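You operate a simulated robot arm through the tools that you are given. There is no shell and no other tool. Be economical: measure what you need, move in short steps, check, and stop when the job is done.

The job below is to be done with a simulated robot arm. You get a single attempt, and the scene is never put back.

Task
Wipe the smudge off the wall mirror with the grey cloth.
Fine: work with the mirror light on and its dial at cool; cloth back, light off again. What is to be rubbed or washed off counts as gone when no trace of it is left.

The check looks at the end state, three seconds after you hand in, the way a careful person would. Anything else that was tipped, shoved, dropped, spilled or broken makes it a failure. Flat cloth is picked up by pressing the open fingertips on it (5 to 10 N) and closing them slowly along it; thin cloth reads only 2 to 8 mm in the jaws.

Robot
A 7-joint arm with a two-finger parallel gripper on a trunk, on a base that drives. Base frame: it is fixed to the floor where the robot stands at the start and does not move with it; the origin is under the middle of the robot, x ahead of it, y to its left, z up; the surface under the hand at the start is at about z = 760. Units: mm, degrees, N and s.
With the tool pointing down near the work surface it reaches from about 200 to 740 mm from the robot's upright axis, wherever it stands. Its first joint turns from -166.0 to 166.0 degrees. Places, roughly: mirror dial [600, -100, 800]; mirror switch [700, -100, 800]; smudge [800, 400, 1100]. Payload 1.57 kg.
The tool frame sits at the grasp point between the pads (the TCP): z along the fingers, y along the line on which they close. The tips reach 30 mm beyond it. The gripper opens to 110 mm. The fingers are 24 mm wide and 12 mm thick; the gripper's body (48 by 112 mm) begins 78 mm behind the TCP.
Orientation is told as [roll, pitch, yaw] about the base's x, y, z axes, in that order, counted from this pose: with the fingers straight down and closing along the base's y, the tool's x points along the base's -x, its y along +y and its z along -z.

Tools
- The arm moves only by the tool drive_tool. Its argument "commands" is a list of rows, each an object (a shift or turn left out is 0, a gripper value left out holds the last) with "slide": the shift along the tool's x, y, z in units of 20 mm (1.0 is 20 mm), a list of three; "delta_rot": the turn, a rotation vector about the tool's x, y, z in units of 6 degrees (1.0 is 6 degrees), a list of three; "grip": the closure, from 0 (fully open) to 1 (shut). In form: [{"slide": [x, y, z], "delta_rot": [wx, wy, wz], "grip": grip}, ...]. A call has 1 to 10 rows; each row shifts and turns the commanded pose from where the row before left it, along the tool's axes as they then stand. A call with a number of a shift or a turn outside -1 to 1 is refused whole. Each row takes 0.2 s and may step no farther than 50 mm and 8.6 degrees from the row before; otherwise, or with a gripper value out of range, the whole call is refused. A pose out of reach is approached as far as the arm can. The call stops where the force on the tool passes 40 N (or 10 N more than at its start, if that is more) or the arm is blocked; 0.2 s more then pass. Each finger travels about 45 mm/s and halts on what it meets, pressing with about 20 N; the grip force reading is that of the motor and also rises with nothing between the fingers. The clock runs only during rows and for 0.2 s after the last one: add rows that do not move to give the fingers time. The reply holds the time, the measured pose of the TCP, the force on the tool along the base axes, the opening and the grip force, in the units named above and with some noise, with the torque about the TCP (base axes, N m) and any sound that the robot's microphone picked up.
- Cameras (640 x 400 px; columns grow to the right, rows downward): "scene" is now at [20.8, 114.6, 1605.4]; the picture's right is [-0.45, -0.89, 0.00], its down [-0.50, 0.25, -0.83] and it looks along [0.74, -0.37, -0.56] (base axes); focal length 248 px, centre (320, 200). "wrist" rides on the gripper at [70, 16, -141] in the tool frame; the picture's right is [-0.23, 0.97, 0.00], its down [-0.86, -0.20, -0.48] and it looks along [-0.47, -0.11, 0.88] (tool axes); focal length 222 px, centre (320, 200).
- get_image(camera): a new picture of that camera. It takes no simulated time.
- lift_body(by): slides the trunk up (or, below 0, down) by that many mm; the arm and the scene camera ride with it, the base frame stays. It gives what a move gives, with no picture.
- steer(legs): drives the robot by 1 to 6 legs, each [ahead, turn to the left] in mm and degrees, along the robot's own axes; the way and the turn of a leg run together, so that a leg with both is an arc; at most 1500 mm and 180 degrees a leg. The arm and the cameras ride along, it lands a little off, and it stops where it bumps. It gives what a move gives.
- pan_tilt(pan, tilt): turns the head with the scene camera to pan (to the left, within 155 degrees either way) and tilt (down, from -29 to 69), counted from straight ahead of the robot. It gives what a move gives.
- point_at(camera, pixels): for up to 12 pixels [column, row] of the newest picture of that camera ("zoom" is the newest enlarged one), the place [x, y, z] in the base frame of the surface seen there, good to about 2 mm. It takes no simulated time.
- close_up(camera, box): a new picture of the part [left, top, right, bottom] of that camera's present view, enlarged. It takes no simulated time.
- job_done(): hands the job in; it is judged then, once.

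Go step by step. Measure first, check grasps and placings, and put right what went wrong. The budget is 80 turns and 48 pictures, counting those below and the enlarged ones. Unless the task says otherwise, let go and move clear before handing in, and close with one line.

The tools are called after "Request:" by a JSON object that holds its "fn" and its "kwargs". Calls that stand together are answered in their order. drive_tool: Moves the arm, as the interface text tells. Its arguments: {"type":"object","properties":{"commands":{"type":"array","items":{"type":"object","properties":{"slide":{"type":"array","items":{"type":"number"}},"delta_rot":{"type":"array","items":{"type":"number"}},"grip":{"type":"number"}}}}},"required":["commands"]} The other tools are called the same way: lift_body (by) slides the trunk up or down; steer (legs) drives the base; pan_tilt (pan, tilt) turns the head that bears the scene camera; get_image (camera) takes a picture; point_at (camera, pixels) gives the place of the surface under pixels of a picture; close_up (camera, box) takes an enlarged picture of a part of a camera's view; job_done () hands the job in.

At the start:

```text
t: 0.0
position: [476.7, 74.5, 1302.8]
tool_rot: [0.0, 0.1, 0.0]
force: [0.1, -0.1, -0.6]
wrist_torque: [-0.03, -0.03, 0.01]
grip_width: 109.9
grasp_force: 0.2
trunk travel left (down, up): [-525.0, 65.0]
robot x, y, heading: [-2.3, -3.9, 0.0]
head pan, tilt: [-26.9, 34.3]
```

scene: 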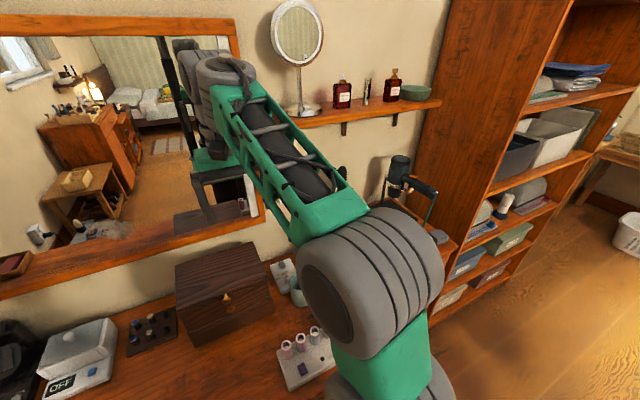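
wrist: 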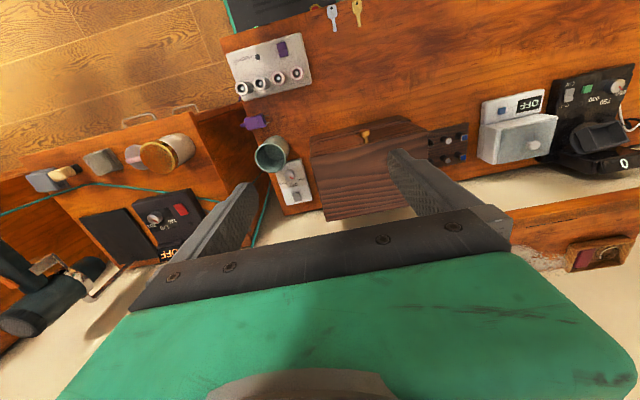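

The arm hides part of the scene, and I have not yet found the cloth, the mirror dial and switch, or the smudge. I'll pan the head left to the mirror and look.

Request:
{"fn": "pan_tilt", "kwargs": {"pan": 20, "tilt": 30}}

Request:
{"fn": "get_image", "kwargs": {"camera": "scene"}}

Request:
{"fn": "close_up", "kwargs": {"camera": "wrist", "box": [220, 0, 640, 262]}}

```text
t: 1.1
position: [475.9, 75.1, 1303.5]
tool_rot: [0.1, 0.0, 0.0]
force: [-0.4, -0.3, 0.0]
wrist_torque: [0.02, 0.06, -0.02]
grip_width: 110.1
grasp_force: 0.0
trunk travel left (down, up): [-525.0, 65.0]
robot x, y, heading: [1.7, 1.3, -0.0]
head pan, tilt: [20.0, 30.0]
```

```text
45 pictures are left
```

scene: 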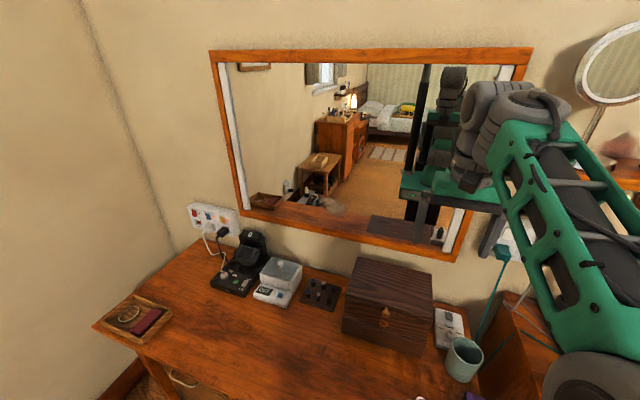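

```text
1.52 times, centred on (430, 131) of wrist
```

zoom: 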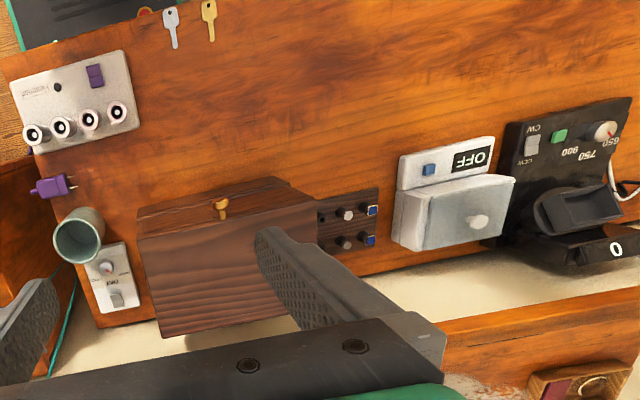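

The control box with a dial sits at about (110,280) in the zoomed wrist view, partly behind the mint cup. There's a faint smudge in the mirror near scene (330,205). Next I'll zoom in on both.

Request:
{"fn": "close_up", "kwargs": {"camera": "scene", "box": [210, 100, 480, 270]}}

Request:
{"fn": "close_up", "kwargs": {"camera": "wrist", "box": [230, 120, 350, 220]}}

Request:
{"fn": "point_at", "kwargs": {"camera": "zoom", "pixels": [[320, 200], [330, 280], [250, 150], [200, 100]]}}

```text
2.35 times, centred on (345, 185) of scene
```

zoom: 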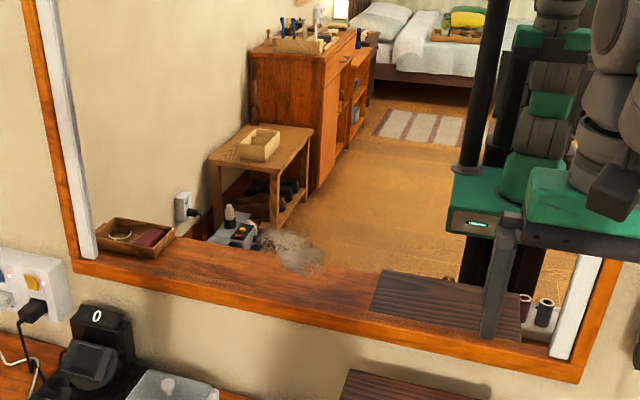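

```text
4.00 times, centred on (290, 170) of wrist
```

zoom: 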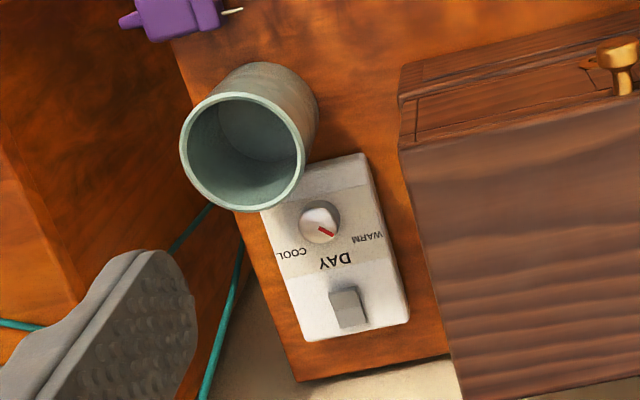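

```text
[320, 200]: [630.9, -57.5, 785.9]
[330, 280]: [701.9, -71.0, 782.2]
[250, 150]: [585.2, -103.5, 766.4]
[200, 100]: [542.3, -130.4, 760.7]
```

The mirror control has a dial marked COOL/DAY/WARM, now near DAY or WARM, and a rocker switch. The smudge is at zoom (295,250). I still need the cloth, so I'll look right and down.

Request:
{"fn": "pan_tilt", "kwargs": {"pan": -60, "tilt": 30}}

Request:
{"fn": "get_image", "kwargs": {"camera": "scene"}}

Request:
{"fn": "close_up", "kwargs": {"camera": "wrist", "box": [0, 0, 400, 250]}}

```text
t: 2.7
position: [476.9, 74.6, 1302.4]
tool_rot: [0.0, 0.0, 0.0]
force: [-0.1, -0.4, -0.9]
wrist_torque: [0.01, 0.0, -0.01]
grip_width: 110.0
grasp_force: 0.1
trunk travel left (down, up): [-525.0, 65.0]
robot x, y, heading: [-0.6, 1.3, -0.0]
head pan, tilt: [-60.0, 30.0]
```

```text
41 pictures are left
```

scene: 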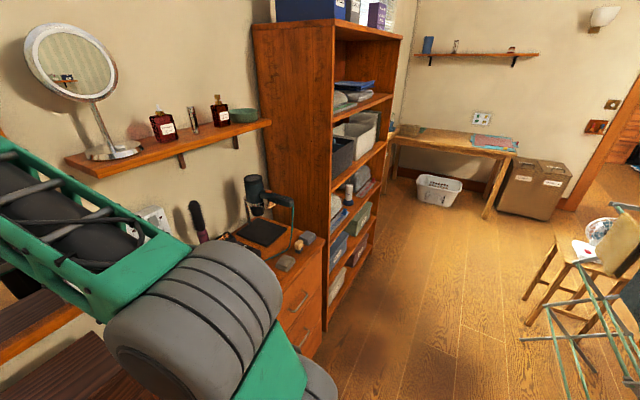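

```text
1.60 times, centred on (200, 125) of wrist
```

zoom: 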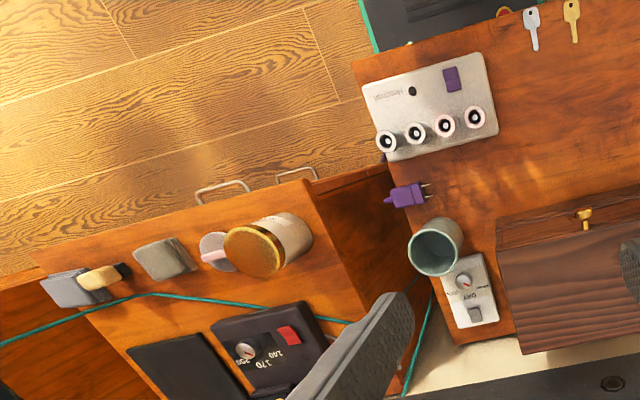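

Candidates for the cloth are the grey items on the lower cabinet, at zoom (75,285) and (165,258), and the folded cloths on the shelf. I'll zoom in on each.

Request:
{"fn": "close_up", "kwargs": {"camera": "wrist", "box": [10, 120, 210, 245]}}

Request:
{"fn": "close_up", "kwargs": {"camera": "scene", "box": [220, 70, 400, 290]}}

Request:
{"fn": "pan_tilt", "kwargs": {"pan": -130, "tilt": 35}}

Request:
{"fn": "get_image", "kwargs": {"camera": "scene"}}

```text
3.20 times, centred on (110, 182) of wrist
```

zoom: 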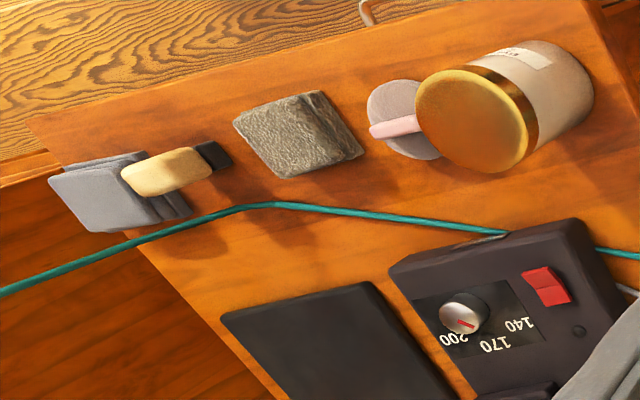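

```text
1.82 times, centred on (310, 180) of scene
```

zoom: 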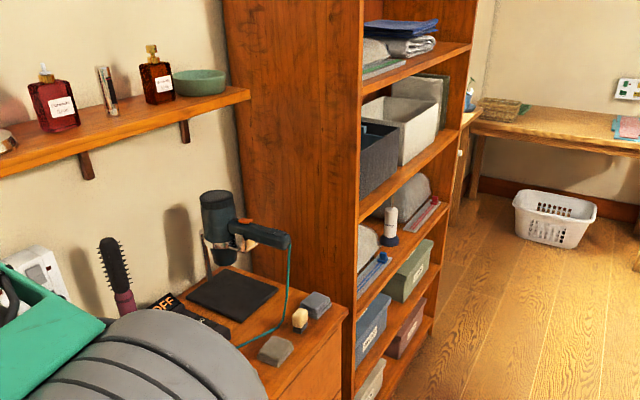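

```text
t: 4.1
position: [476.3, 74.6, 1302.3]
tool_rot: [0.0, 0.1, 0.1]
force: [0.2, -0.1, 0.3]
wrist_torque: [-0.01, 0.03, -0.02]
grip_width: 109.9
grasp_force: 0.1
trunk travel left (down, up): [-525.0, 65.0]
robot x, y, heading: [1.6, -2.4, -0.2]
head pan, tilt: [-130.0, 35.0]
```

```text
37 pictures are left
```

scene: 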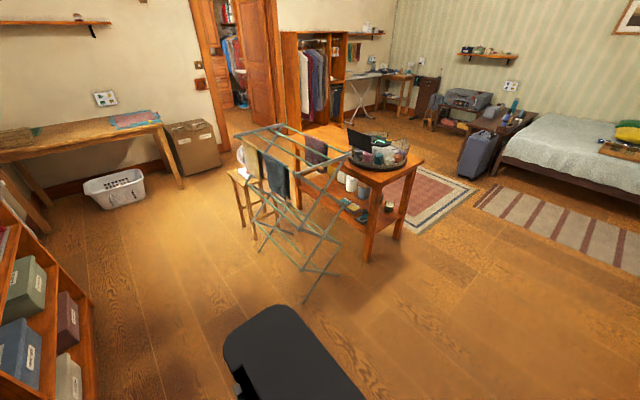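

At wrist zoom (105,195) there is a folded blue-grey cloth with visible layers. Next to it are a cream-and-black brush or eraser at (170,170) and a rough grey block at (298,135). I'll measure them and get a scene close-up.

Request:
{"fn": "point_at", "kwargs": {"camera": "wrist", "pixels": [[28, 178], [42, 172], [50, 188], [38, 190], [60, 174], [76, 168], [105, 160], [85, 155], [124, 170], [48, 199], [90, 182]]}}

Request:
{"fn": "pan_tilt", "kwargs": {"pan": -45, "tilt": 40}}

Request:
{"fn": "get_image", "kwargs": {"camera": "scene"}}

```text
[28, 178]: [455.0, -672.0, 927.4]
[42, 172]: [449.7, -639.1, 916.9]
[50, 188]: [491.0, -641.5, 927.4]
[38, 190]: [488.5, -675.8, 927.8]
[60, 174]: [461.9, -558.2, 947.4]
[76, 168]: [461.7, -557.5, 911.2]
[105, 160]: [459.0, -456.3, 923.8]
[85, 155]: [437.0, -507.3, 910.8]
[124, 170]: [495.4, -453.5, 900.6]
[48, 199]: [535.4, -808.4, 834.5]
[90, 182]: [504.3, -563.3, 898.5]
```

```text
t: 5.7
position: [475.8, 74.0, 1302.0]
tool_rot: [0.0, 0.1, -0.1]
force: [0.2, -0.9, 0.0]
wrist_torque: [0.0, 0.01, 0.0]
grip_width: 109.8
grasp_force: 0.1
trunk travel left (down, up): [-525.0, 65.0]
robot x, y, heading: [-0.7, 4.6, -0.1]
head pan, tilt: [-45.0, 40.0]
```

```text
36 pictures are left
```

scene: 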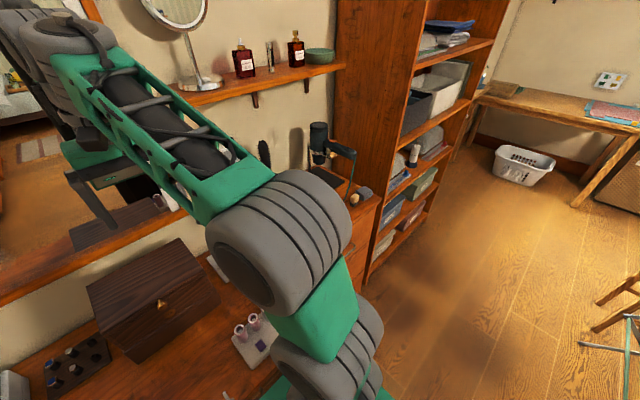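

The cabinet top is at z≈899, and the cloth pad spans x 450–495, y -640…-676, top 927. Before working the light, I'll measure the control, the cup and the wooden box.

Request:
{"fn": "point_at", "kwargs": {"camera": "wrist", "pixels": [[289, 175], [297, 194], [301, 160], [310, 199], [287, 204], [282, 186], [271, 145], [285, 158], [270, 172], [256, 158], [313, 146], [330, 215]]}}

Request:
{"fn": "close_up", "kwargs": {"camera": "wrist", "box": [265, 155, 325, 210]}}

```text
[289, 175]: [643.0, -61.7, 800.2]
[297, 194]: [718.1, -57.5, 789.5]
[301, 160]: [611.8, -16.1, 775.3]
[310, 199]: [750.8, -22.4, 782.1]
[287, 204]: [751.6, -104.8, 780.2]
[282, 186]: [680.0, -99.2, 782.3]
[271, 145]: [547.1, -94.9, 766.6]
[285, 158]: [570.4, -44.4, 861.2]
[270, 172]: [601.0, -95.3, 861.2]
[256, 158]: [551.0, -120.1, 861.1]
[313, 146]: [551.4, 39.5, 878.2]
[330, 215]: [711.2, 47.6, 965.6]
```

```text
7.27 times, centred on (295, 182) of wrist
```

zoom: 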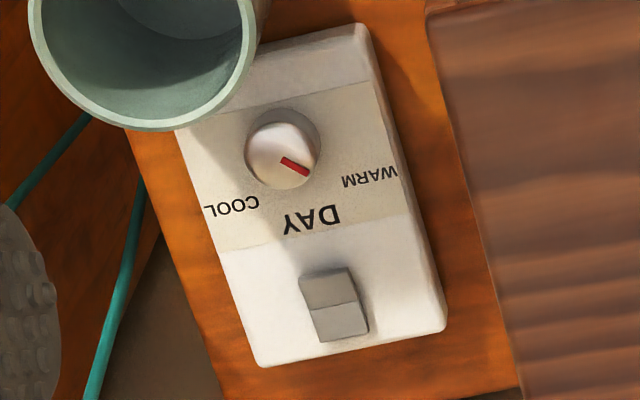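

The controller spans x 600–751, y -104…-18, with the dial at (643,-62, top 800) pointing to WARM and COOL about 120° clockwise. The switch is at (718,-57). The cup (centre 564,-83, r 39) leaves enough clearance, so I'll move above the dial.

Request:
{"fn": "drive_tool", "kwargs": {"commands": [{"slide": [-0.93, -0.76, 0]}, {"slide": [-0.93, -0.76, 0]}, {"slide": [-0.93, -0.76, 0]}, {"slide": [-0.93, -0.76, 0]}, {"slide": [-0.93, -0.76, 0]}, {"slide": [-0.93, -0.76, 0]}, {"slide": [-0.93, -0.76, 0]}, {"slide": [-0.93, -0.76, 0]}, {"slide": [-0.93, -0.76, 0]}]}}

Request:
{"fn": "drive_tool", "kwargs": {"commands": [{"slide": [0, 0, 1], "grip": 0.5}, {"slide": [0, 0, 1]}, {"slide": [0, 0, 1]}, {"slide": [0, 0, 1]}, {"slide": [0, 0, 1]}, {"slide": [0, 0, 1]}, {"slide": [0, 0, 1]}, {"slide": [0, 0, 1]}, {"slide": [0, 0, 1]}, {"slide": [0, 0, 1]}]}}

Request:
{"fn": "get_image", "kwargs": {"camera": "wrist"}}

```text
t: 7.1
position: [590.3, -12.9, 1302.7]
tool_rot: [0.0, -0.9, -0.3]
force: [18.1, 0.3, -26.3]
wrist_torque: [-0.16, 1.11, -0.07]
grip_width: 109.9
grasp_force: 0.1
out of reach, approached as far as the arm can: row 7
trunk travel left (down, up): [-525.0, 65.0]
robot x, y, heading: [1.9, 2.3, 0.0]
head pan, tilt: [-45.0, 40.0]
stopped in row 7: the force on the tool passed its limit at 110 N (the readings are from after the stop); the commanded pose is now the measured one
```

```text
t: 9.3
position: [592.1, -11.3, 1101.5]
tool_rot: [-0.1, -0.8, -0.4]
force: [0.2, -0.1, 0.2]
wrist_torque: [-0.03, 0.01, 0.02]
grip_width: 55.1
grasp_force: 0.1
trunk travel left (down, up): [-525.0, 65.0]
robot x, y, heading: [-1.5, 3.2, -0.0]
head pan, tilt: [-45.0, 40.0]
```

```text
34 pictures are left
```

wrist: 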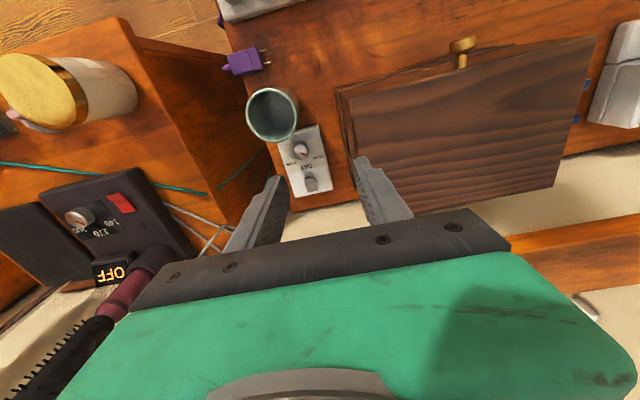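

The arm reported out of reach at full height, and the force trip seems to be the stretched arm. Lower down it reads normally. I'll check from the head that nothing was touched and measure the wall plane.

Request:
{"fn": "pan_tilt", "kwargs": {"pan": 10, "tilt": 35}}

Request:
{"fn": "get_image", "kwargs": {"camera": "scene"}}

Request:
{"fn": "point_at", "kwargs": {"camera": "wrist", "pixels": [[301, 148], [310, 183], [305, 215], [345, 95], [413, 214], [540, 190], [560, 235]]}}

```text
t: 10.6
position: [592.3, -9.8, 1101.8]
tool_rot: [0.0, -0.8, -0.4]
force: [0.3, -0.2, 0.3]
wrist_torque: [-0.02, 0.0, 0.0]
grip_width: 54.9
grasp_force: 0.1
trunk travel left (down, up): [-525.0, 65.0]
robot x, y, heading: [0.2, 3.1, 0.1]
head pan, tilt: [10.0, 35.0]
```

```text
33 pictures are left
```

scene: 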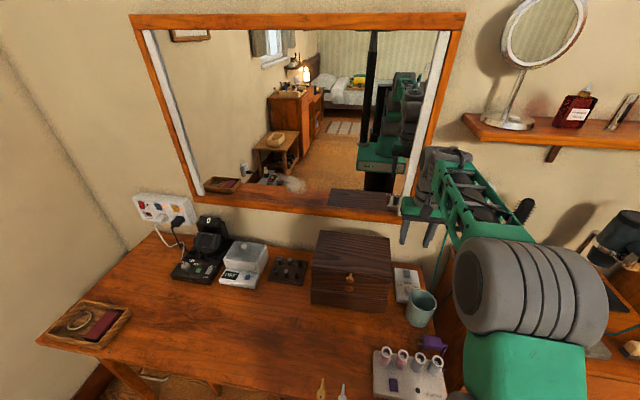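

```text
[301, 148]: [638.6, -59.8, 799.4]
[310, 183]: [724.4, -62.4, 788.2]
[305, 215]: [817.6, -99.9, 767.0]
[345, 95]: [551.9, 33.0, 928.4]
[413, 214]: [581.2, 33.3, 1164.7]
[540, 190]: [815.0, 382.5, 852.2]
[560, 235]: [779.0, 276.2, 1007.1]
```

The wall is at x≈815, nothing was disturbed, and the dial measures (639,-60). I'll align over it, descend and pre-turn the hand by +60°.

Request:
{"fn": "drive_tool", "kwargs": {"commands": [{"slide": [-0.8, -0.85, 0]}, {"slide": [-0.8, -0.85, 0]}, {"slide": [-0.75, -0.85, 0], "delta_rot": [0, 0.13, 0]}, {"slide": [0, 0, 1]}, {"slide": [0, 0, 1]}, {"slide": [0, 0, 1]}, {"slide": [0, 0, 1]}, {"slide": [0, 0, 1]}, {"slide": [0, 0, 1]}, {"slide": [0, 0, 1]}]}}

Request:
{"fn": "drive_tool", "kwargs": {"commands": [{"delta_rot": [0, 0, -1]}, {"delta_rot": [0, 0, -1]}, {"delta_rot": [0, 0, -1]}, {"delta_rot": [0, 0, -1]}, {"delta_rot": [0, 0, -1]}, {"delta_rot": [0, 0, -1]}, {"delta_rot": [0, 0, -1]}, {"delta_rot": [0, 0, -1]}, {"delta_rot": [0, 0, -1]}, {"delta_rot": [0, 0, -1]}]}}

Request:
{"fn": "get_image", "kwargs": {"camera": "wrist"}}

```text
t: 12.8
position: [637.2, -65.9, 964.1]
tool_rot: [0.0, -0.1, -0.4]
force: [-0.5, -0.6, 0.7]
wrist_torque: [0.0, 0.01, 0.0]
grip_width: 55.1
grasp_force: 0.1
trunk travel left (down, up): [-525.0, 65.0]
robot x, y, heading: [-4.2, 2.1, 0.2]
head pan, tilt: [10.0, 35.0]
```

```text
t: 14.9
position: [637.6, -63.7, 962.6]
tool_rot: [-0.1, 0.0, 59.8]
force: [-0.2, 0.7, -0.6]
wrist_torque: [0.0, -0.03, 0.02]
grip_width: 55.0
grasp_force: 0.0
trunk travel left (down, up): [-525.0, 65.0]
robot x, y, heading: [0.7, 2.7, 0.1]
head pan, tilt: [10.0, 35.0]
```

```text
32 pictures are left
```

wrist: 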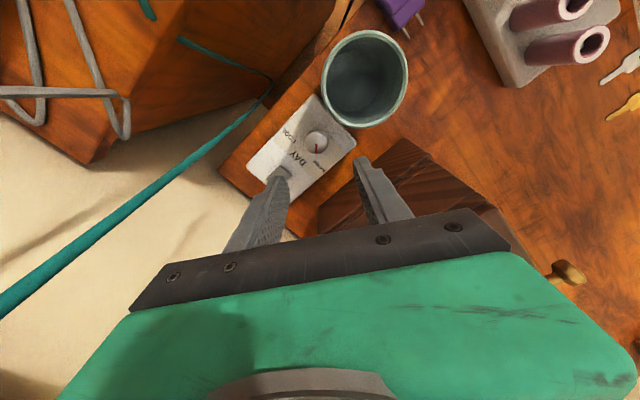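

Request:
{"fn": "point_at", "kwargs": {"camera": "wrist", "pixels": [[316, 141], [312, 148], [322, 137], [283, 172], [345, 150]]}}

Request:
{"fn": "close_up", "kwargs": {"camera": "wrist", "box": [240, 80, 380, 220]}}

```text
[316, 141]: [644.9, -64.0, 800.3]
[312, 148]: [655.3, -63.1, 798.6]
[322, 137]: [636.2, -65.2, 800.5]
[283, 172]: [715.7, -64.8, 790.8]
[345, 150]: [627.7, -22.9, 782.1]
```

```text
2.86 times, centred on (310, 150) of wrist
```

zoom: 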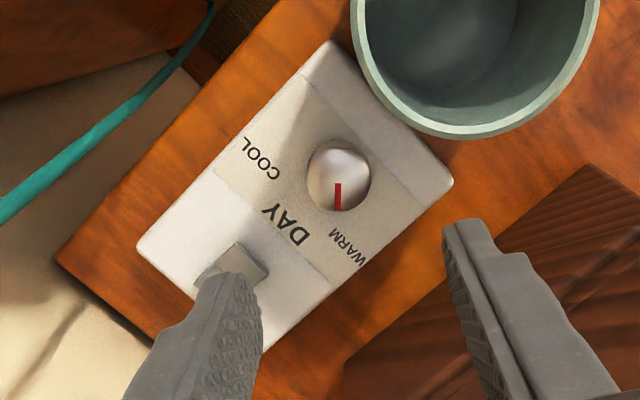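

At zoom (338,195) the pointer aims at WARM, and the dial centre is about (643,-63). I'll narrow the jaws to 40 mm, descend over the dial and close.

Request:
{"fn": "drive_tool", "kwargs": {"commands": [{"slide": [-0.135, -0.235, 0], "grip": 0.63}, {"slide": [0, 0, 1]}, {"slide": [0, 0, 1]}, {"slide": [0, 0, 1]}, {"slide": [0, 0, 1]}, {"slide": [0, 0, 1]}, {"slide": [0, 0, 1]}, {"slide": [0, 0, 0.6]}, {"slide": [0, 0, 0.5]}]}}

Request:
{"fn": "get_image", "kwargs": {"camera": "wrist"}}

```text
t: 16.9
position: [644.0, -64.1, 819.2]
tool_rot: [-0.1, -0.1, 59.7]
force: [0.9, 0.0, -0.1]
wrist_torque: [-0.04, -0.03, 0.0]
grip_width: 40.6
grasp_force: 0.0
trunk travel left (down, up): [-525.0, 65.0]
robot x, y, heading: [-0.3, -1.9, -0.1]
head pan, tilt: [10.0, 35.0]
```

```text
30 pictures are left
```

wrist: 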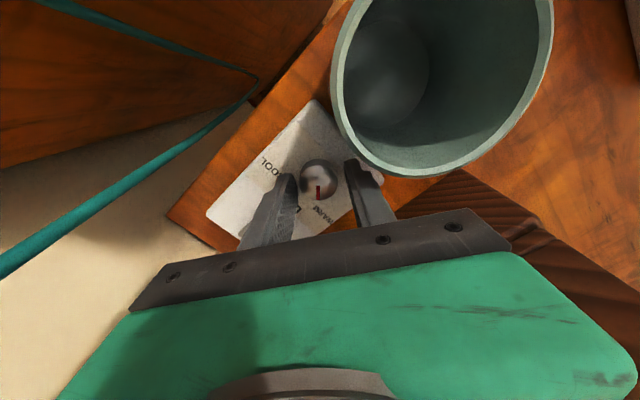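

The fingers straddle the dial at (320,178), clear of the cup. I'll close on it and turn clockwise 60° first.

Request:
{"fn": "drive_tool", "kwargs": {"commands": [{"slide": [0, 0, 0.1], "grip": 0.85}, {"grip": 0.85}, {"grip": 0.85}, {"delta_rot": [0, 0, 1]}, {"delta_rot": [0, 0, 1]}, {"delta_rot": [0, 0, 1]}, {"delta_rot": [0, 0, 1]}]}}

```text
t: 18.6
position: [644.5, -63.5, 819.8]
tool_rot: [-0.1, -0.1, 35.6]
force: [5.7, -4.7, 7.5]
wrist_torque: [-0.26, 0.07, 0.01]
grip_width: 31.1
grasp_force: 39.7
trunk travel left (down, up): [-525.0, 65.0]
robot x, y, heading: [1.7, -0.5, 0.1]
head pan, tilt: [10.0, 35.0]
```

The jaws hold the knob at 31 mm and turn it freely, so I'll carry on turning.

Request:
{"fn": "drive_tool", "kwargs": {"commands": [{"delta_rot": [0, 0, 1]}, {"delta_rot": [0, 0, 1]}, {"delta_rot": [0, 0, 1]}, {"delta_rot": [0, 0, 1]}, {"delta_rot": [0, 0, 1]}, {"delta_rot": [0, 0, 1]}, {"delta_rot": [0, 0, 1]}, {"delta_rot": [0, 0, 1]}, {"delta_rot": [0, 0, 1]}, {"delta_rot": [0, 0, 1]}]}}

Request:
{"fn": "close_up", "kwargs": {"camera": "wrist", "box": [200, 80, 460, 240]}}

```text
t: 20.8
position: [644.0, -63.2, 818.8]
tool_rot: [0.0, 0.1, -24.4]
force: [9.0, 5.4, 8.5]
wrist_torque: [0.07, -0.4, 0.02]
grip_width: 31.5
grasp_force: 40.1
trunk travel left (down, up): [-525.0, 65.0]
robot x, y, heading: [-1.1, -0.3, -0.2]
head pan, tilt: [10.0, 35.0]
```

```text
2.46 times, centred on (330, 160) of wrist
```

zoom: 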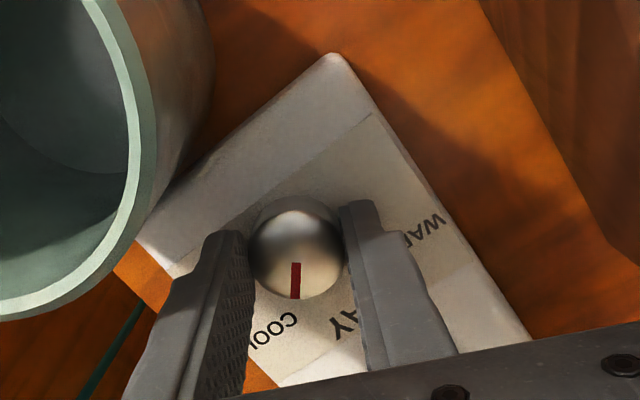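

The pointer at (296,280) now lies between DAY and COOL. About 27–30° is left.

Request:
{"fn": "drive_tool", "kwargs": {"commands": [{"delta_rot": [0, 0, 1]}, {"delta_rot": [0, 0, 1]}, {"delta_rot": [0, 0, 1]}, {"delta_rot": [0, 0, 1]}, {"delta_rot": [0, 0, 0.8]}]}}

Request:
{"fn": "close_up", "kwargs": {"camera": "wrist", "box": [200, 80, 460, 240]}}

```text
t: 21.9
position: [644.4, -60.0, 818.4]
tool_rot: [0.1, 0.0, -53.0]
force: [13.0, 25.9, -0.4]
wrist_torque: [0.62, -0.36, 0.23]
grip_width: 31.4
grasp_force: 40.2
trunk travel left (down, up): [-525.0, 65.0]
robot x, y, heading: [0.8, -0.3, 0.2]
head pan, tilt: [10.0, 35.0]
```

```text
2.46 times, centred on (330, 160) of wrist
```

zoom: 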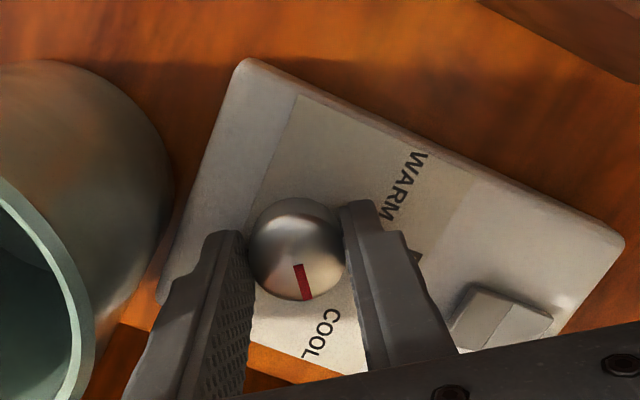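

The pointer reached COOL and a stop is resisting: torque is up and it slipped slightly in the jaws. I'll release a little, rise and check.

Request:
{"fn": "drive_tool", "kwargs": {"commands": [{"grip": 0.6}, {"grip": 0.6}, {"slide": [0, 0, -1]}, {"slide": [0, 0, -1]}, {"slide": [0, 0, -1]}, {"slide": [0, 0, -1]}, {"slide": [0, 0, -1], "grip": 1}, {"slide": [0, 0, -1]}, {"slide": [0, 0, -1]}]}}

Request:
{"fn": "close_up", "kwargs": {"camera": "wrist", "box": [240, 100, 440, 225]}}

```text
t: 23.9
position: [643.8, -63.1, 960.2]
tool_rot: [0.0, 0.0, -53.1]
force: [0.4, 0.2, -0.4]
wrist_torque: [0.02, 0.01, 0.0]
grip_width: 0.0
grasp_force: 14.6
trunk travel left (down, up): [-525.0, 65.0]
robot x, y, heading: [1.6, -2.4, -0.0]
head pan, tilt: [10.0, 35.0]
```

```text
3.20 times, centred on (340, 162) of wrist
```

zoom: 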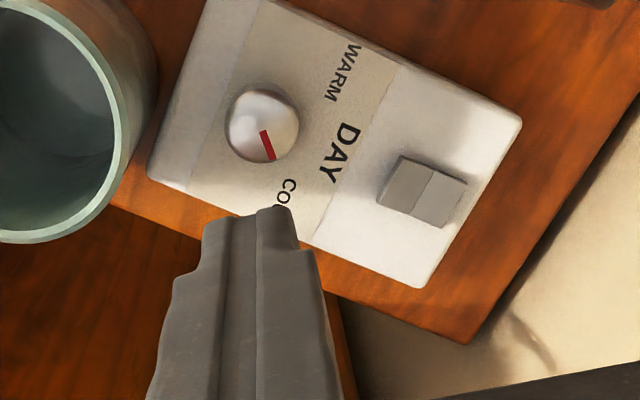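

The dial now points at COOL. Next I'll measure the two halves of the rocker.

Request:
{"fn": "point_at", "kwargs": {"camera": "zoom", "pixels": [[395, 183], [405, 187], [413, 192], [422, 196], [433, 200], [445, 205], [456, 208], [420, 180], [262, 125]]}}

Request:
{"fn": "close_up", "kwargs": {"camera": "wrist", "box": [340, 135, 400, 180]}}

```text
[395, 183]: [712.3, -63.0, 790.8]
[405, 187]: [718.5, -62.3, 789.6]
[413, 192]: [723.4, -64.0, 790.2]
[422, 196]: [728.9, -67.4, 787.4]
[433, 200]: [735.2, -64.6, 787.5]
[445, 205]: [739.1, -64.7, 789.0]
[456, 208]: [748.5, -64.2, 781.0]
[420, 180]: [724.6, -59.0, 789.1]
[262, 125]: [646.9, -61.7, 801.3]
```

```text
8.89 times, centred on (370, 158) of wrist
```

zoom: 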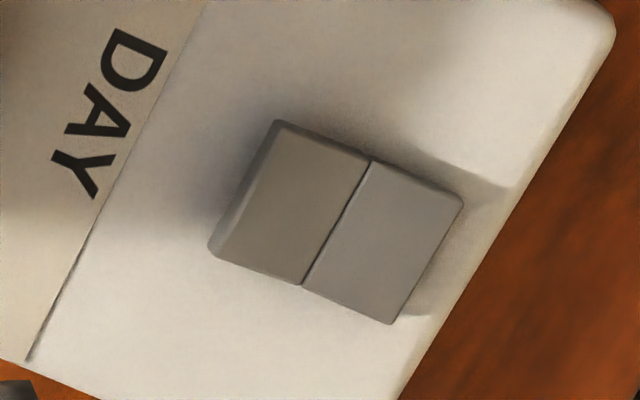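

The rocker spans x 709–742 with its ridge at about 725. The near half looks slightly higher (790.8 against 788), so I'll turn the hand back to yaw 0 and go above the near half with the jaws shut.

Request:
{"fn": "drive_tool", "kwargs": {"commands": [{"delta_rot": [0, 0, -1]}, {"delta_rot": [0, 0, -1]}, {"delta_rot": [0, 0, -1]}, {"delta_rot": [0, 0, -1]}, {"delta_rot": [0, 0, -1]}, {"delta_rot": [0, 0, -1]}, {"delta_rot": [0, 0, -1]}, {"delta_rot": [0, 0, -1]}, {"delta_rot": [0, 0, -0.85]}]}}

Request:
{"fn": "drive_tool", "kwargs": {"commands": [{"slide": [-1, 0, 0]}, {"slide": [-1, 0, 0]}, {"slide": [-1.0, 0, 0.0]}, {"slide": [-0.1, 0, 1]}, {"slide": [0, 0, 1]}, {"slide": [0, 0, 1]}, {"slide": [0, 0, 1]}, {"slide": [0, 0, 1]}, {"slide": [0, 0, 1]}, {"slide": [0, 0, 0.6]}]}}

Request:
{"fn": "drive_tool", "kwargs": {"commands": [{"slide": [0, 0, 0.15]}, {"slide": [0, 0, 0.15]}]}}

```text
t: 25.9
position: [642.8, -63.1, 958.8]
tool_rot: [-0.1, 0.1, 0.1]
force: [0.1, -0.4, -0.2]
wrist_torque: [0.02, 0.0, 0.02]
grip_width: 0.1
grasp_force: 19.3
trunk travel left (down, up): [-525.0, 65.0]
robot x, y, heading: [1.8, 0.4, 0.0]
head pan, tilt: [10.0, 35.0]
```

```text
t: 28.1
position: [705.5, -64.7, 826.2]
tool_rot: [0.0, 0.1, 0.0]
force: [-0.8, -0.6, -0.3]
wrist_torque: [0.01, -0.03, 0.01]
grip_width: 0.0
grasp_force: 20.0
trunk travel left (down, up): [-525.0, 65.0]
robot x, y, heading: [1.2, -2.6, -0.2]
head pan, tilt: [10.0, 35.0]
```

```text
t: 28.8
position: [705.3, -61.8, 819.5]
tool_rot: [0.1, 0.0, 0.0]
force: [-0.1, 0.8, -0.3]
wrist_torque: [0.01, 0.05, 0.02]
grip_width: 0.2
grasp_force: 19.6
trunk travel left (down, up): [-525.0, 65.0]
robot x, y, heading: [0.9, 2.0, 0.0]
head pan, tilt: [10.0, 35.0]
```

Request:
{"fn": "drive_tool", "kwargs": {"commands": [{"slide": [0, 0, 0.1]}, {"slide": [0, 0, 0.1]}]}}

Request:
{"fn": "close_up", "kwargs": {"camera": "scene", "box": [120, 0, 480, 300]}}

```text
t: 29.4
position: [706.5, -62.6, 819.6]
tool_rot: [-0.1, -0.1, 0.0]
force: [-6.4, 1.8, 12.8]
wrist_torque: [0.04, 0.07, -0.06]
grip_width: 0.1
grasp_force: 19.5
trunk travel left (down, up): [-525.0, 65.0]
robot x, y, heading: [2.8, -0.5, 0.1]
head pan, tilt: [10.0, 35.0]
```

```text
1.33 times, centred on (300, 150) of scene
```

zoom: 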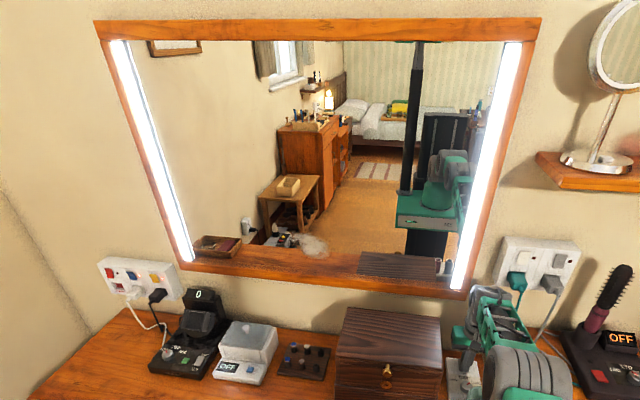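

The light is on and white, and the smudge shows at zoom (315,243). I'll measure it, then raise the hand.

Request:
{"fn": "point_at", "kwargs": {"camera": "zoom", "pixels": [[315, 243], [298, 236], [328, 250], [300, 252], [326, 236], [300, 264], [230, 240], [350, 150], [445, 265], [330, 275]]}}

Request:
{"fn": "drive_tool", "kwargs": {"commands": [{"slide": [0, 0, -1]}, {"slide": [0.5, 0, -1]}, {"slide": [1, 0, -1]}, {"slide": [1, 0, -1]}, {"slide": [1, 0, -1]}, {"slide": [1, 0, -1]}, {"slide": [1, 0, -1]}, {"slide": [1, 0, -1]}, {"slide": [1, 0, -1]}, {"slide": [1, 0, -1]}]}}

Request:
{"fn": "close_up", "kwargs": {"camera": "scene", "box": [220, 130, 380, 230]}}

```text
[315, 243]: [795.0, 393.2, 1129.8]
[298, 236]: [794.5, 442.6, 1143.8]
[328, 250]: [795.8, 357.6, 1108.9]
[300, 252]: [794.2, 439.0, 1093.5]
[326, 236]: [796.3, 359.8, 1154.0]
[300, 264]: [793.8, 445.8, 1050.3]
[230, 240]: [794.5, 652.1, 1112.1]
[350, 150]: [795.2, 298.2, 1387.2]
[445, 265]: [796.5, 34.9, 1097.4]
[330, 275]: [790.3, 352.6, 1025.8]
```

```text
t: 31.6
position: [535.2, -63.5, 1016.9]
tool_rot: [0.1, 0.0, 0.0]
force: [-0.3, 0.9, 0.0]
wrist_torque: [-0.01, -0.01, 0.0]
grip_width: 0.0
grasp_force: 20.0
trunk travel left (down, up): [-525.0, 65.0]
robot x, y, heading: [-1.0, 2.9, -0.1]
head pan, tilt: [10.0, 35.0]
```

```text
4.00 times, centred on (300, 180) of scene
```

zoom: 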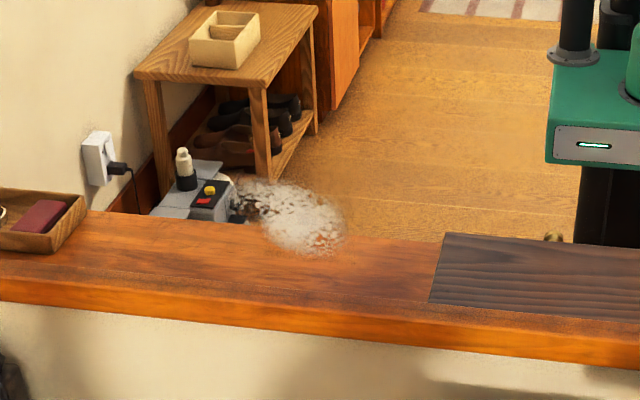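

The smudge spans about (230,178)–(347,256) in this zoom. I'll measure its edges.

Request:
{"fn": "point_at", "kwargs": {"camera": "zoom", "pixels": [[232, 190], [345, 230], [290, 180], [320, 254], [290, 218], [240, 220], [262, 245], [345, 210]]}}

Request:
{"fn": "pan_tilt", "kwargs": {"pan": 0, "tilt": 69}}

Request:
{"fn": "get_image", "kwargs": {"camera": "scene"}}

```text
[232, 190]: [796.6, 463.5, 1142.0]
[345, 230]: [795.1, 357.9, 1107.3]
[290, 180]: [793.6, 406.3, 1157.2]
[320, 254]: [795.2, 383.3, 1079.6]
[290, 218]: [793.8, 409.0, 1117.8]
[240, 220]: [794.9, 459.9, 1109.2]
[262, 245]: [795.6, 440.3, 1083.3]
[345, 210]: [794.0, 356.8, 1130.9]
```

```text
t: 32.5
position: [536.4, -62.8, 1016.3]
tool_rot: [-0.1, -0.1, 0.0]
force: [0.2, 1.0, 0.2]
wrist_torque: [0.01, 0.02, -0.01]
grip_width: 0.1
grasp_force: 19.7
trunk travel left (down, up): [-525.0, 65.0]
robot x, y, heading: [-0.8, -0.5, -0.1]
head pan, tilt: [0.0, 68.8]
```

```text
23 pictures are left
```

scene: 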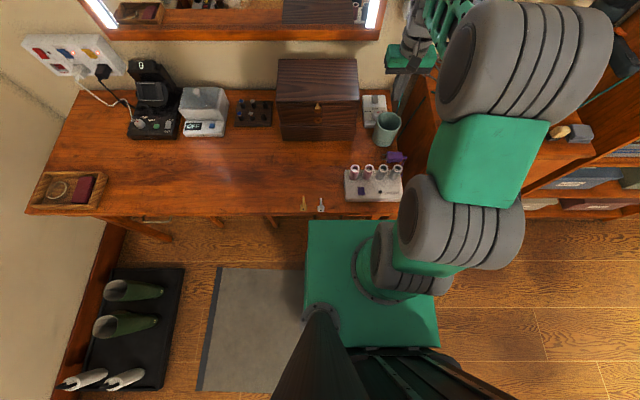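

The smudge covers y 355–465, z 1080–1158 on the mirror plane x≈795. The floor to the right is clear. I'll tuck the arm, back off a little, turn right 90° and drive along to the cloth.

Request:
{"fn": "drive_tool", "kwargs": {"commands": [{"slide": [0.8, 0, -1]}, {"slide": [0.8, 0, -1]}, {"slide": [0.8, 0, -1]}, {"slide": [0.8, 0, -1]}, {"slide": [0.8, 0, -1]}, {"slide": [0.8, 0, -1]}]}}

Request:
{"fn": "steer", "kwargs": {"legs": [[-100, 0], [0, -90], [400, 0]]}}

Request:
{"fn": "pan_tilt", "kwargs": {"pan": 60, "tilt": 45}}

Request:
{"fn": "get_image", "kwargs": {"camera": "scene"}}

```text
t: 33.9
position: [438.6, -62.8, 1137.5]
tool_rot: [0.0, 0.1, 0.0]
force: [0.3, 0.6, 0.3]
wrist_torque: [0.01, -0.03, 0.02]
grip_width: 0.0
grasp_force: 20.0
trunk travel left (down, up): [-525.0, 65.0]
robot x, y, heading: [4.2, 0.7, 0.1]
head pan, tilt: [0.0, 68.8]
```

```text
t: 41.1
position: [-196.5, -840.6, 1137.8]
tool_rot: [0.0, 0.0, -92.2]
force: [-0.5, -0.1, 0.6]
wrist_torque: [-0.03, -0.01, -0.01]
grip_width: 0.2
grasp_force: 20.0
trunk travel left (down, up): [-525.0, 65.0]
robot x, y, heading: [-117.7, -403.9, -92.1]
head pan, tilt: [0.0, 68.8]
```

```text
t: 42.4
position: [-196.6, -841.1, 1136.8]
tool_rot: [-0.1, 0.1, -92.3]
force: [-0.3, 0.6, -0.2]
wrist_torque: [-0.01, 0.01, -0.03]
grip_width: 0.0
grasp_force: 19.8
trunk travel left (down, up): [-525.0, 65.0]
robot x, y, heading: [-118.1, -409.4, -92.0]
head pan, tilt: [60.0, 45.0]
```

```text
22 pictures are left
```

scene: 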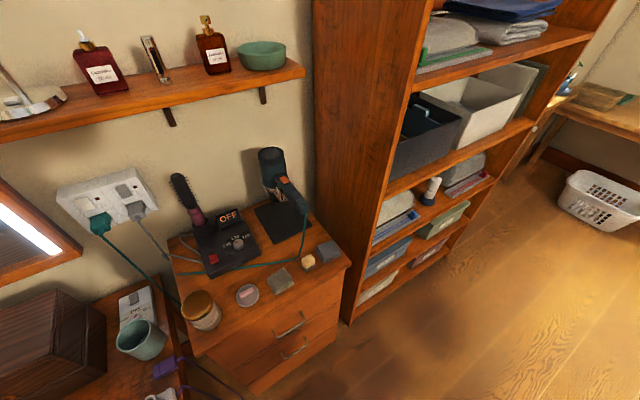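

There's now a clear view of the cabinet: the blue-grey pad at (328,250), the cream piece at (308,262) and the grey block at (281,281). I'll zoom in and measure.

Request:
{"fn": "close_up", "kwargs": {"camera": "scene", "box": [230, 210, 370, 310]}}

Request:
{"fn": "point_at", "kwargs": {"camera": "scene", "pixels": [[318, 246], [331, 240], [342, 254], [327, 260], [308, 262], [281, 280], [340, 240], [330, 268], [302, 222], [344, 268], [371, 200]]}}

```text
4.00 times, centred on (300, 260) of scene
```

zoom: 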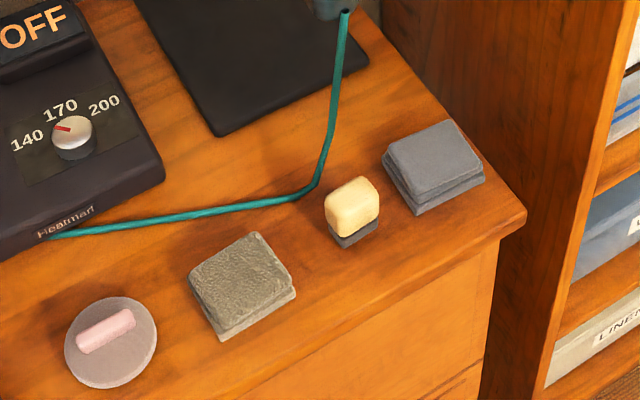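

```text
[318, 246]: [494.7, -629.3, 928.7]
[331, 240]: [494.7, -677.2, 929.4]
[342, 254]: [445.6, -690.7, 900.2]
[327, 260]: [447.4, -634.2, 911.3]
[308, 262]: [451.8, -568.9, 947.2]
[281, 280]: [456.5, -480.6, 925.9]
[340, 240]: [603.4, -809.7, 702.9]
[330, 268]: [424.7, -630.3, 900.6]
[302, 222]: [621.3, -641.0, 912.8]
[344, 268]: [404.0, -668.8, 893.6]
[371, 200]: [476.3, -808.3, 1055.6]
```

The folded blue-grey cloth is centred near (472,-657), z 900–928, about 50×60 mm. I'll swing the arm to it at height, with the fingers opened.

Request:
{"fn": "drive_tool", "kwargs": {"commands": [{"slide": [0.586, 0.9875, 0], "grip": 0.1}, {"slide": [0.586, 0.9875, 0]}, {"slide": [0.586, 0.9875, 0]}, {"slide": [0.586, 0.9875, 0]}, {"slide": [0.586, 0.9875, 0]}, {"slide": [0.586, 0.9875, 0]}, {"slide": [0.586, 0.9875, 0]}, {"slide": [0.586, 0.9875, 0]}, {"slide": [0.586, 0.9875, 0]}, {"slide": [0.586, 0.9875, 0]}]}}

Request:
{"fn": "drive_tool", "kwargs": {"commands": [{"slide": [0.586, 0.9875, 0]}, {"slide": [0.586, 0.9875, 0]}, {"slide": [0.586, 0.9875, 0]}, {"slide": [0.586, 0.9875, 0]}, {"slide": [0.586, 0.9875, 0]}, {"slide": [0.586, 0.9875, 0]}, {"slide": [0.586, 0.9875, 0]}, {"slide": [0.586, 0.9875, 0]}, {"slide": [0.586, 0.9875, 0]}, {"slide": [0.586, 0.9875, 0]}]}}

Request:
{"fn": "drive_tool", "kwargs": {"commands": [{"delta_rot": [0, 0, -1]}, {"delta_rot": [0, 0, -1]}, {"delta_rot": [0, 0, -1]}, {"delta_rot": [0, 0, -1]}, {"delta_rot": [0, 0, -1]}, {"delta_rot": [0, 0, -1]}, {"delta_rot": [0, 0, -1]}, {"delta_rot": [0, 0, -1]}]}}

Request:
{"fn": "drive_tool", "kwargs": {"commands": [{"delta_rot": [0, 0, -1]}, {"delta_rot": [0, 0, -1]}, {"delta_rot": [0, 0, -1]}, {"delta_rot": [0, 0, -1]}, {"delta_rot": [0, 0, -1]}, {"delta_rot": [0, 0, -1]}, {"delta_rot": [0, 0, -1]}, {"delta_rot": [0, 0, -0.35]}]}}

```text
t: 44.6
position: [5.9, -730.5, 1137.8]
tool_rot: [0.0, 0.0, -92.2]
force: [-0.6, 0.3, -1.0]
wrist_torque: [0.0, 0.0, 0.0]
grip_width: 98.7
grasp_force: 0.1
trunk travel left (down, up): [-525.0, 65.0]
robot x, y, heading: [-117.9, -406.0, -92.3]
head pan, tilt: [60.0, 45.0]
```

```text
t: 46.8
position: [208.8, -623.3, 1135.3]
tool_rot: [0.0, 0.0, -92.2]
force: [0.2, 0.2, 0.2]
wrist_torque: [-0.01, -0.03, 0.0]
grip_width: 99.1
grasp_force: 0.0
trunk travel left (down, up): [-525.0, 65.0]
robot x, y, heading: [-118.8, -404.5, -92.4]
head pan, tilt: [60.0, 45.0]
```

```text
t: 48.6
position: [208.3, -620.5, 1136.9]
tool_rot: [0.0, 0.0, -44.2]
force: [0.6, 0.6, 0.0]
wrist_torque: [-0.03, 0.02, -0.02]
grip_width: 99.4
grasp_force: 0.0
trunk travel left (down, up): [-525.0, 65.0]
robot x, y, heading: [-116.4, -404.4, -92.3]
head pan, tilt: [60.0, 45.0]
```

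```text
t: 50.4
position: [208.7, -622.5, 1136.6]
tool_rot: [0.0, 0.0, 0.0]
force: [0.2, 0.2, -0.7]
wrist_torque: [0.02, 0.0, 0.02]
grip_width: 98.8
grasp_force: 0.0
trunk travel left (down, up): [-525.0, 65.0]
robot x, y, heading: [-112.9, -404.3, -92.1]
head pan, tilt: [60.0, 45.0]
```

Request:
{"fn": "drive_tool", "kwargs": {"commands": [{"slide": [-1, -0.14, 0]}, {"slide": [-1, -0.14, 0]}, {"slide": [-1, -0.14, 0]}, {"slide": [-1, -0.14, 0]}, {"slide": [-1, -0.14, 0]}, {"slide": [-1, -0.14, 0]}, {"slide": [-1, -0.14, 0]}, {"slide": [-1, -0.14, 0]}, {"slide": [-1, -0.14, 0]}, {"slide": [-1, -0.14, 0]}]}}

Request:
{"fn": "drive_tool", "kwargs": {"commands": [{"slide": [-1, -0.14, 0]}, {"slide": [-1, -0.14, 0]}, {"slide": [-1, -0.1, 0]}, {"slide": [-0.1, 0, 1]}, {"slide": [0, 0, 1]}, {"slide": [0, 0, 1]}]}}

Request:
{"fn": "get_image", "kwargs": {"camera": "wrist"}}

```text
t: 52.6
position: [410.7, -649.5, 1138.0]
tool_rot: [0.0, 0.1, -0.1]
force: [-0.2, -0.5, -0.6]
wrist_torque: [0.0, -0.01, 0.02]
grip_width: 99.1
grasp_force: 0.1
trunk travel left (down, up): [-525.0, 65.0]
robot x, y, heading: [-116.6, -406.2, -92.2]
head pan, tilt: [60.0, 45.0]
```

```text
t: 54.0
position: [470.7, -660.1, 1079.6]
tool_rot: [0.0, -0.1, 0.0]
force: [-0.2, -0.2, 0.1]
wrist_torque: [-0.01, 0.01, 0.0]
grip_width: 98.6
grasp_force: 0.0
trunk travel left (down, up): [-525.0, 65.0]
robot x, y, heading: [-116.0, -401.2, -92.1]
head pan, tilt: [60.0, 45.0]
```

```text
20 pictures are left
```

wrist: 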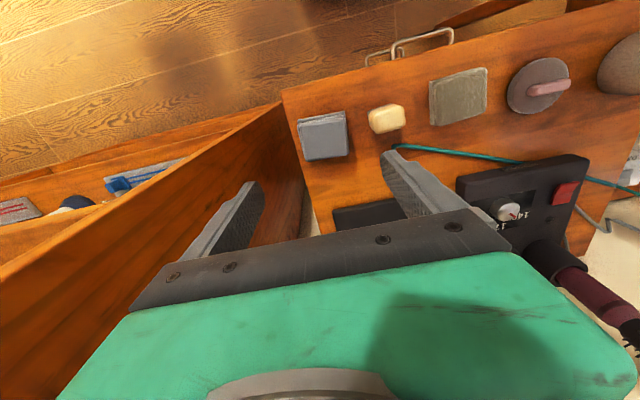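

Request:
{"fn": "point_at", "kwargs": {"camera": "wrist", "pixels": [[299, 124], [344, 114], [347, 152], [306, 158], [323, 136], [390, 118], [395, 150]]}}

Request:
{"fn": "close_up", "kwargs": {"camera": "wrist", "box": [270, 80, 430, 190]}}

```text
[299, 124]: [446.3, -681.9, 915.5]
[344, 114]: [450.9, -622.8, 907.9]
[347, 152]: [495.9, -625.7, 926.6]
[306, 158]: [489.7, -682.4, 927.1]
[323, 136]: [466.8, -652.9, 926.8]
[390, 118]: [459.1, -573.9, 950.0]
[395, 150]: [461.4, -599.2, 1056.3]
```

```text
3.64 times, centred on (350, 135) of wrist
```

zoom: 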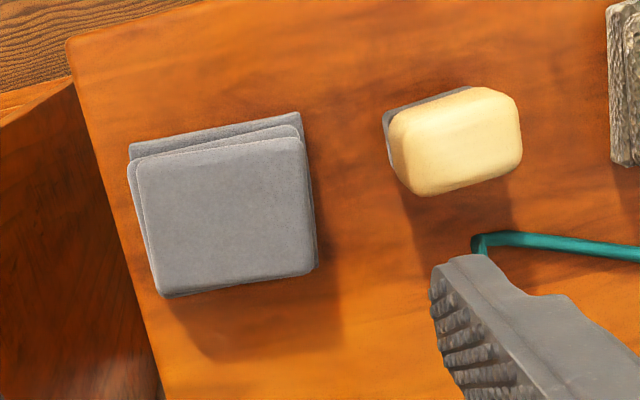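

The cloth spans x 446–497, y -684…-623, and the cream piece reaches to about y -597. I'll descend with a 76 mm opening centred at y -655 so the left finger clears it, gripping only the upper half of the pad.

Request:
{"fn": "drive_tool", "kwargs": {"commands": [{"slide": [0, 0.2, 0], "grip": 0.31}, {"slide": [0, 0, 1]}, {"slide": [0, 0, 1]}, {"slide": [0, 0, 1]}, {"slide": [0, 0, 1]}, {"slide": [0, 0, 0.8]}]}}

Request:
{"fn": "close_up", "kwargs": {"camera": "wrist", "box": [200, 60, 460, 240]}}

```text
t: 55.0
position: [474.9, -656.0, 1037.6]
tool_rot: [-0.6, -1.6, -0.1]
force: [-4.5, -0.8, 10.2]
wrist_torque: [0.57, -0.51, 0.22]
grip_width: 75.7
grasp_force: 0.0
trunk travel left (down, up): [-525.0, 65.0]
robot x, y, heading: [-114.2, -407.3, -92.0]
head pan, tilt: [60.0, 45.0]
stopped in row 5: the force on the tool passed its limit at 50 N (the readings are from after the stop); the commanded pose is now the measured one
```

```text
2.22 times, centred on (330, 150) of wrist
```

zoom: 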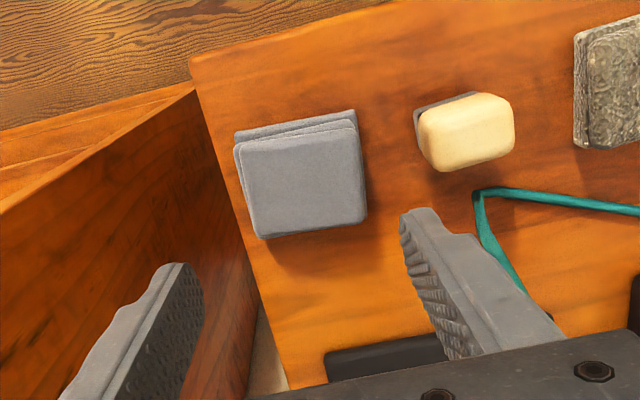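

Something stopped the hand at z≈1037, perhaps the hair dryer behind it. I'll look before moving further.

Request:
{"fn": "get_image", "kwargs": {"camera": "scene"}}

```text
17 pictures are left
```

scene: 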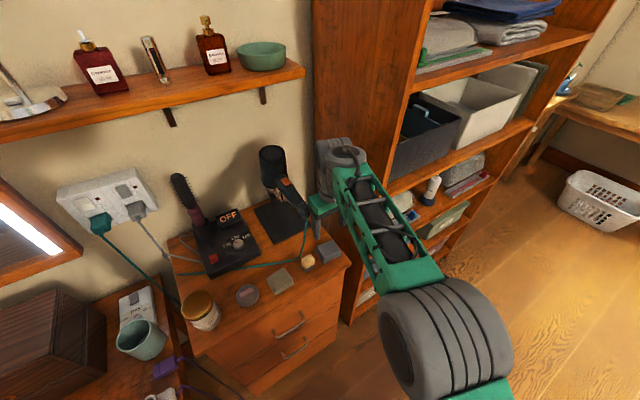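

Request:
{"fn": "close_up", "kwargs": {"camera": "scene", "box": [250, 130, 450, 270]}}

Request:
{"fn": "point_at", "kwargs": {"camera": "zoom", "pixels": [[165, 205], [130, 150], [70, 80], [190, 220], [235, 210], [220, 60], [270, 40], [360, 130], [440, 180], [440, 300], [200, 110]]}}

```text
2.86 times, centred on (350, 200) of scene
```

zoom: 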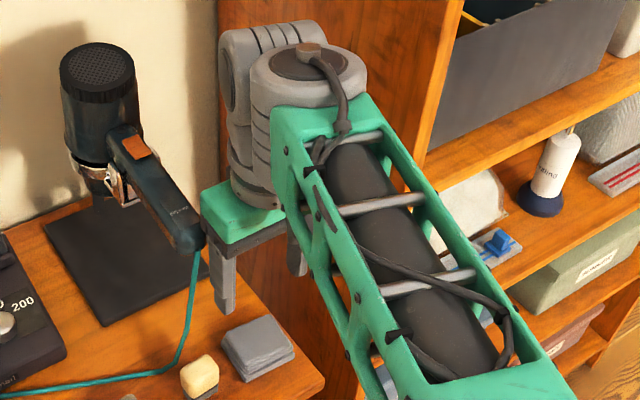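

```text
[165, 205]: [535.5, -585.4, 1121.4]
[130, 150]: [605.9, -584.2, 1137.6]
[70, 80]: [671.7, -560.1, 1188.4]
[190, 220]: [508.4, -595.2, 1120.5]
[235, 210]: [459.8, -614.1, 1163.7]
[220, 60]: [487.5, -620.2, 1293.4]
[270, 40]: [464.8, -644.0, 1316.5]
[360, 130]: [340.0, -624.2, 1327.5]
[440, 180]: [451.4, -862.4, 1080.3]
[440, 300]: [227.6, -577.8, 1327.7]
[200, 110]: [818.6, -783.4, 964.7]
```

The gripper body's left-back corner touched the tip of the dryer handle at (508,-595,1120), and the dryer has not visibly moved. I'll rise and tilt the hand 20° so its body leans away from the dryer, then descend.

Request:
{"fn": "drive_tool", "kwargs": {"commands": [{"slide": [0, 0, -1]}, {"slide": [0, 0, -1]}, {"slide": [0, 0, -0.5], "delta_rot": [-0.1, -1, 0]}, {"delta_rot": [0, -1, 0]}, {"delta_rot": [0, -1.0, 0]}, {"delta_rot": [0, -0.1, 0]}]}}

Request:
{"fn": "close_up", "kwargs": {"camera": "scene", "box": [200, 120, 400, 290]}}

```text
t: 56.4
position: [472.9, -656.3, 1084.7]
tool_rot: [0.2, -19.8, -0.2]
force: [0.1, 1.0, 0.2]
wrist_torque: [0.02, -0.04, -0.01]
grip_width: 75.8
grasp_force: 0.0
trunk travel left (down, up): [-525.0, 65.0]
robot x, y, heading: [-116.4, -401.0, -92.0]
head pan, tilt: [60.0, 45.0]
```

```text
2.35 times, centred on (300, 205) of scene
```

zoom: 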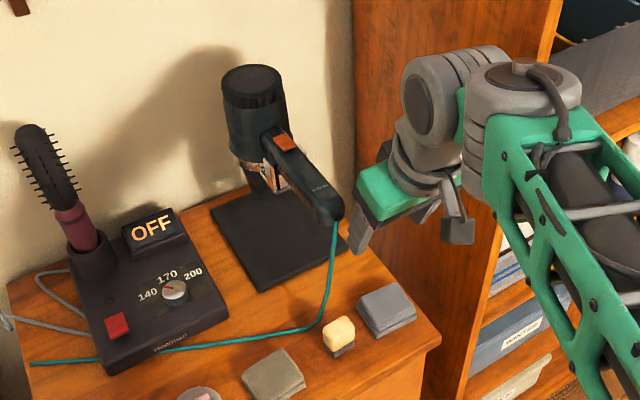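

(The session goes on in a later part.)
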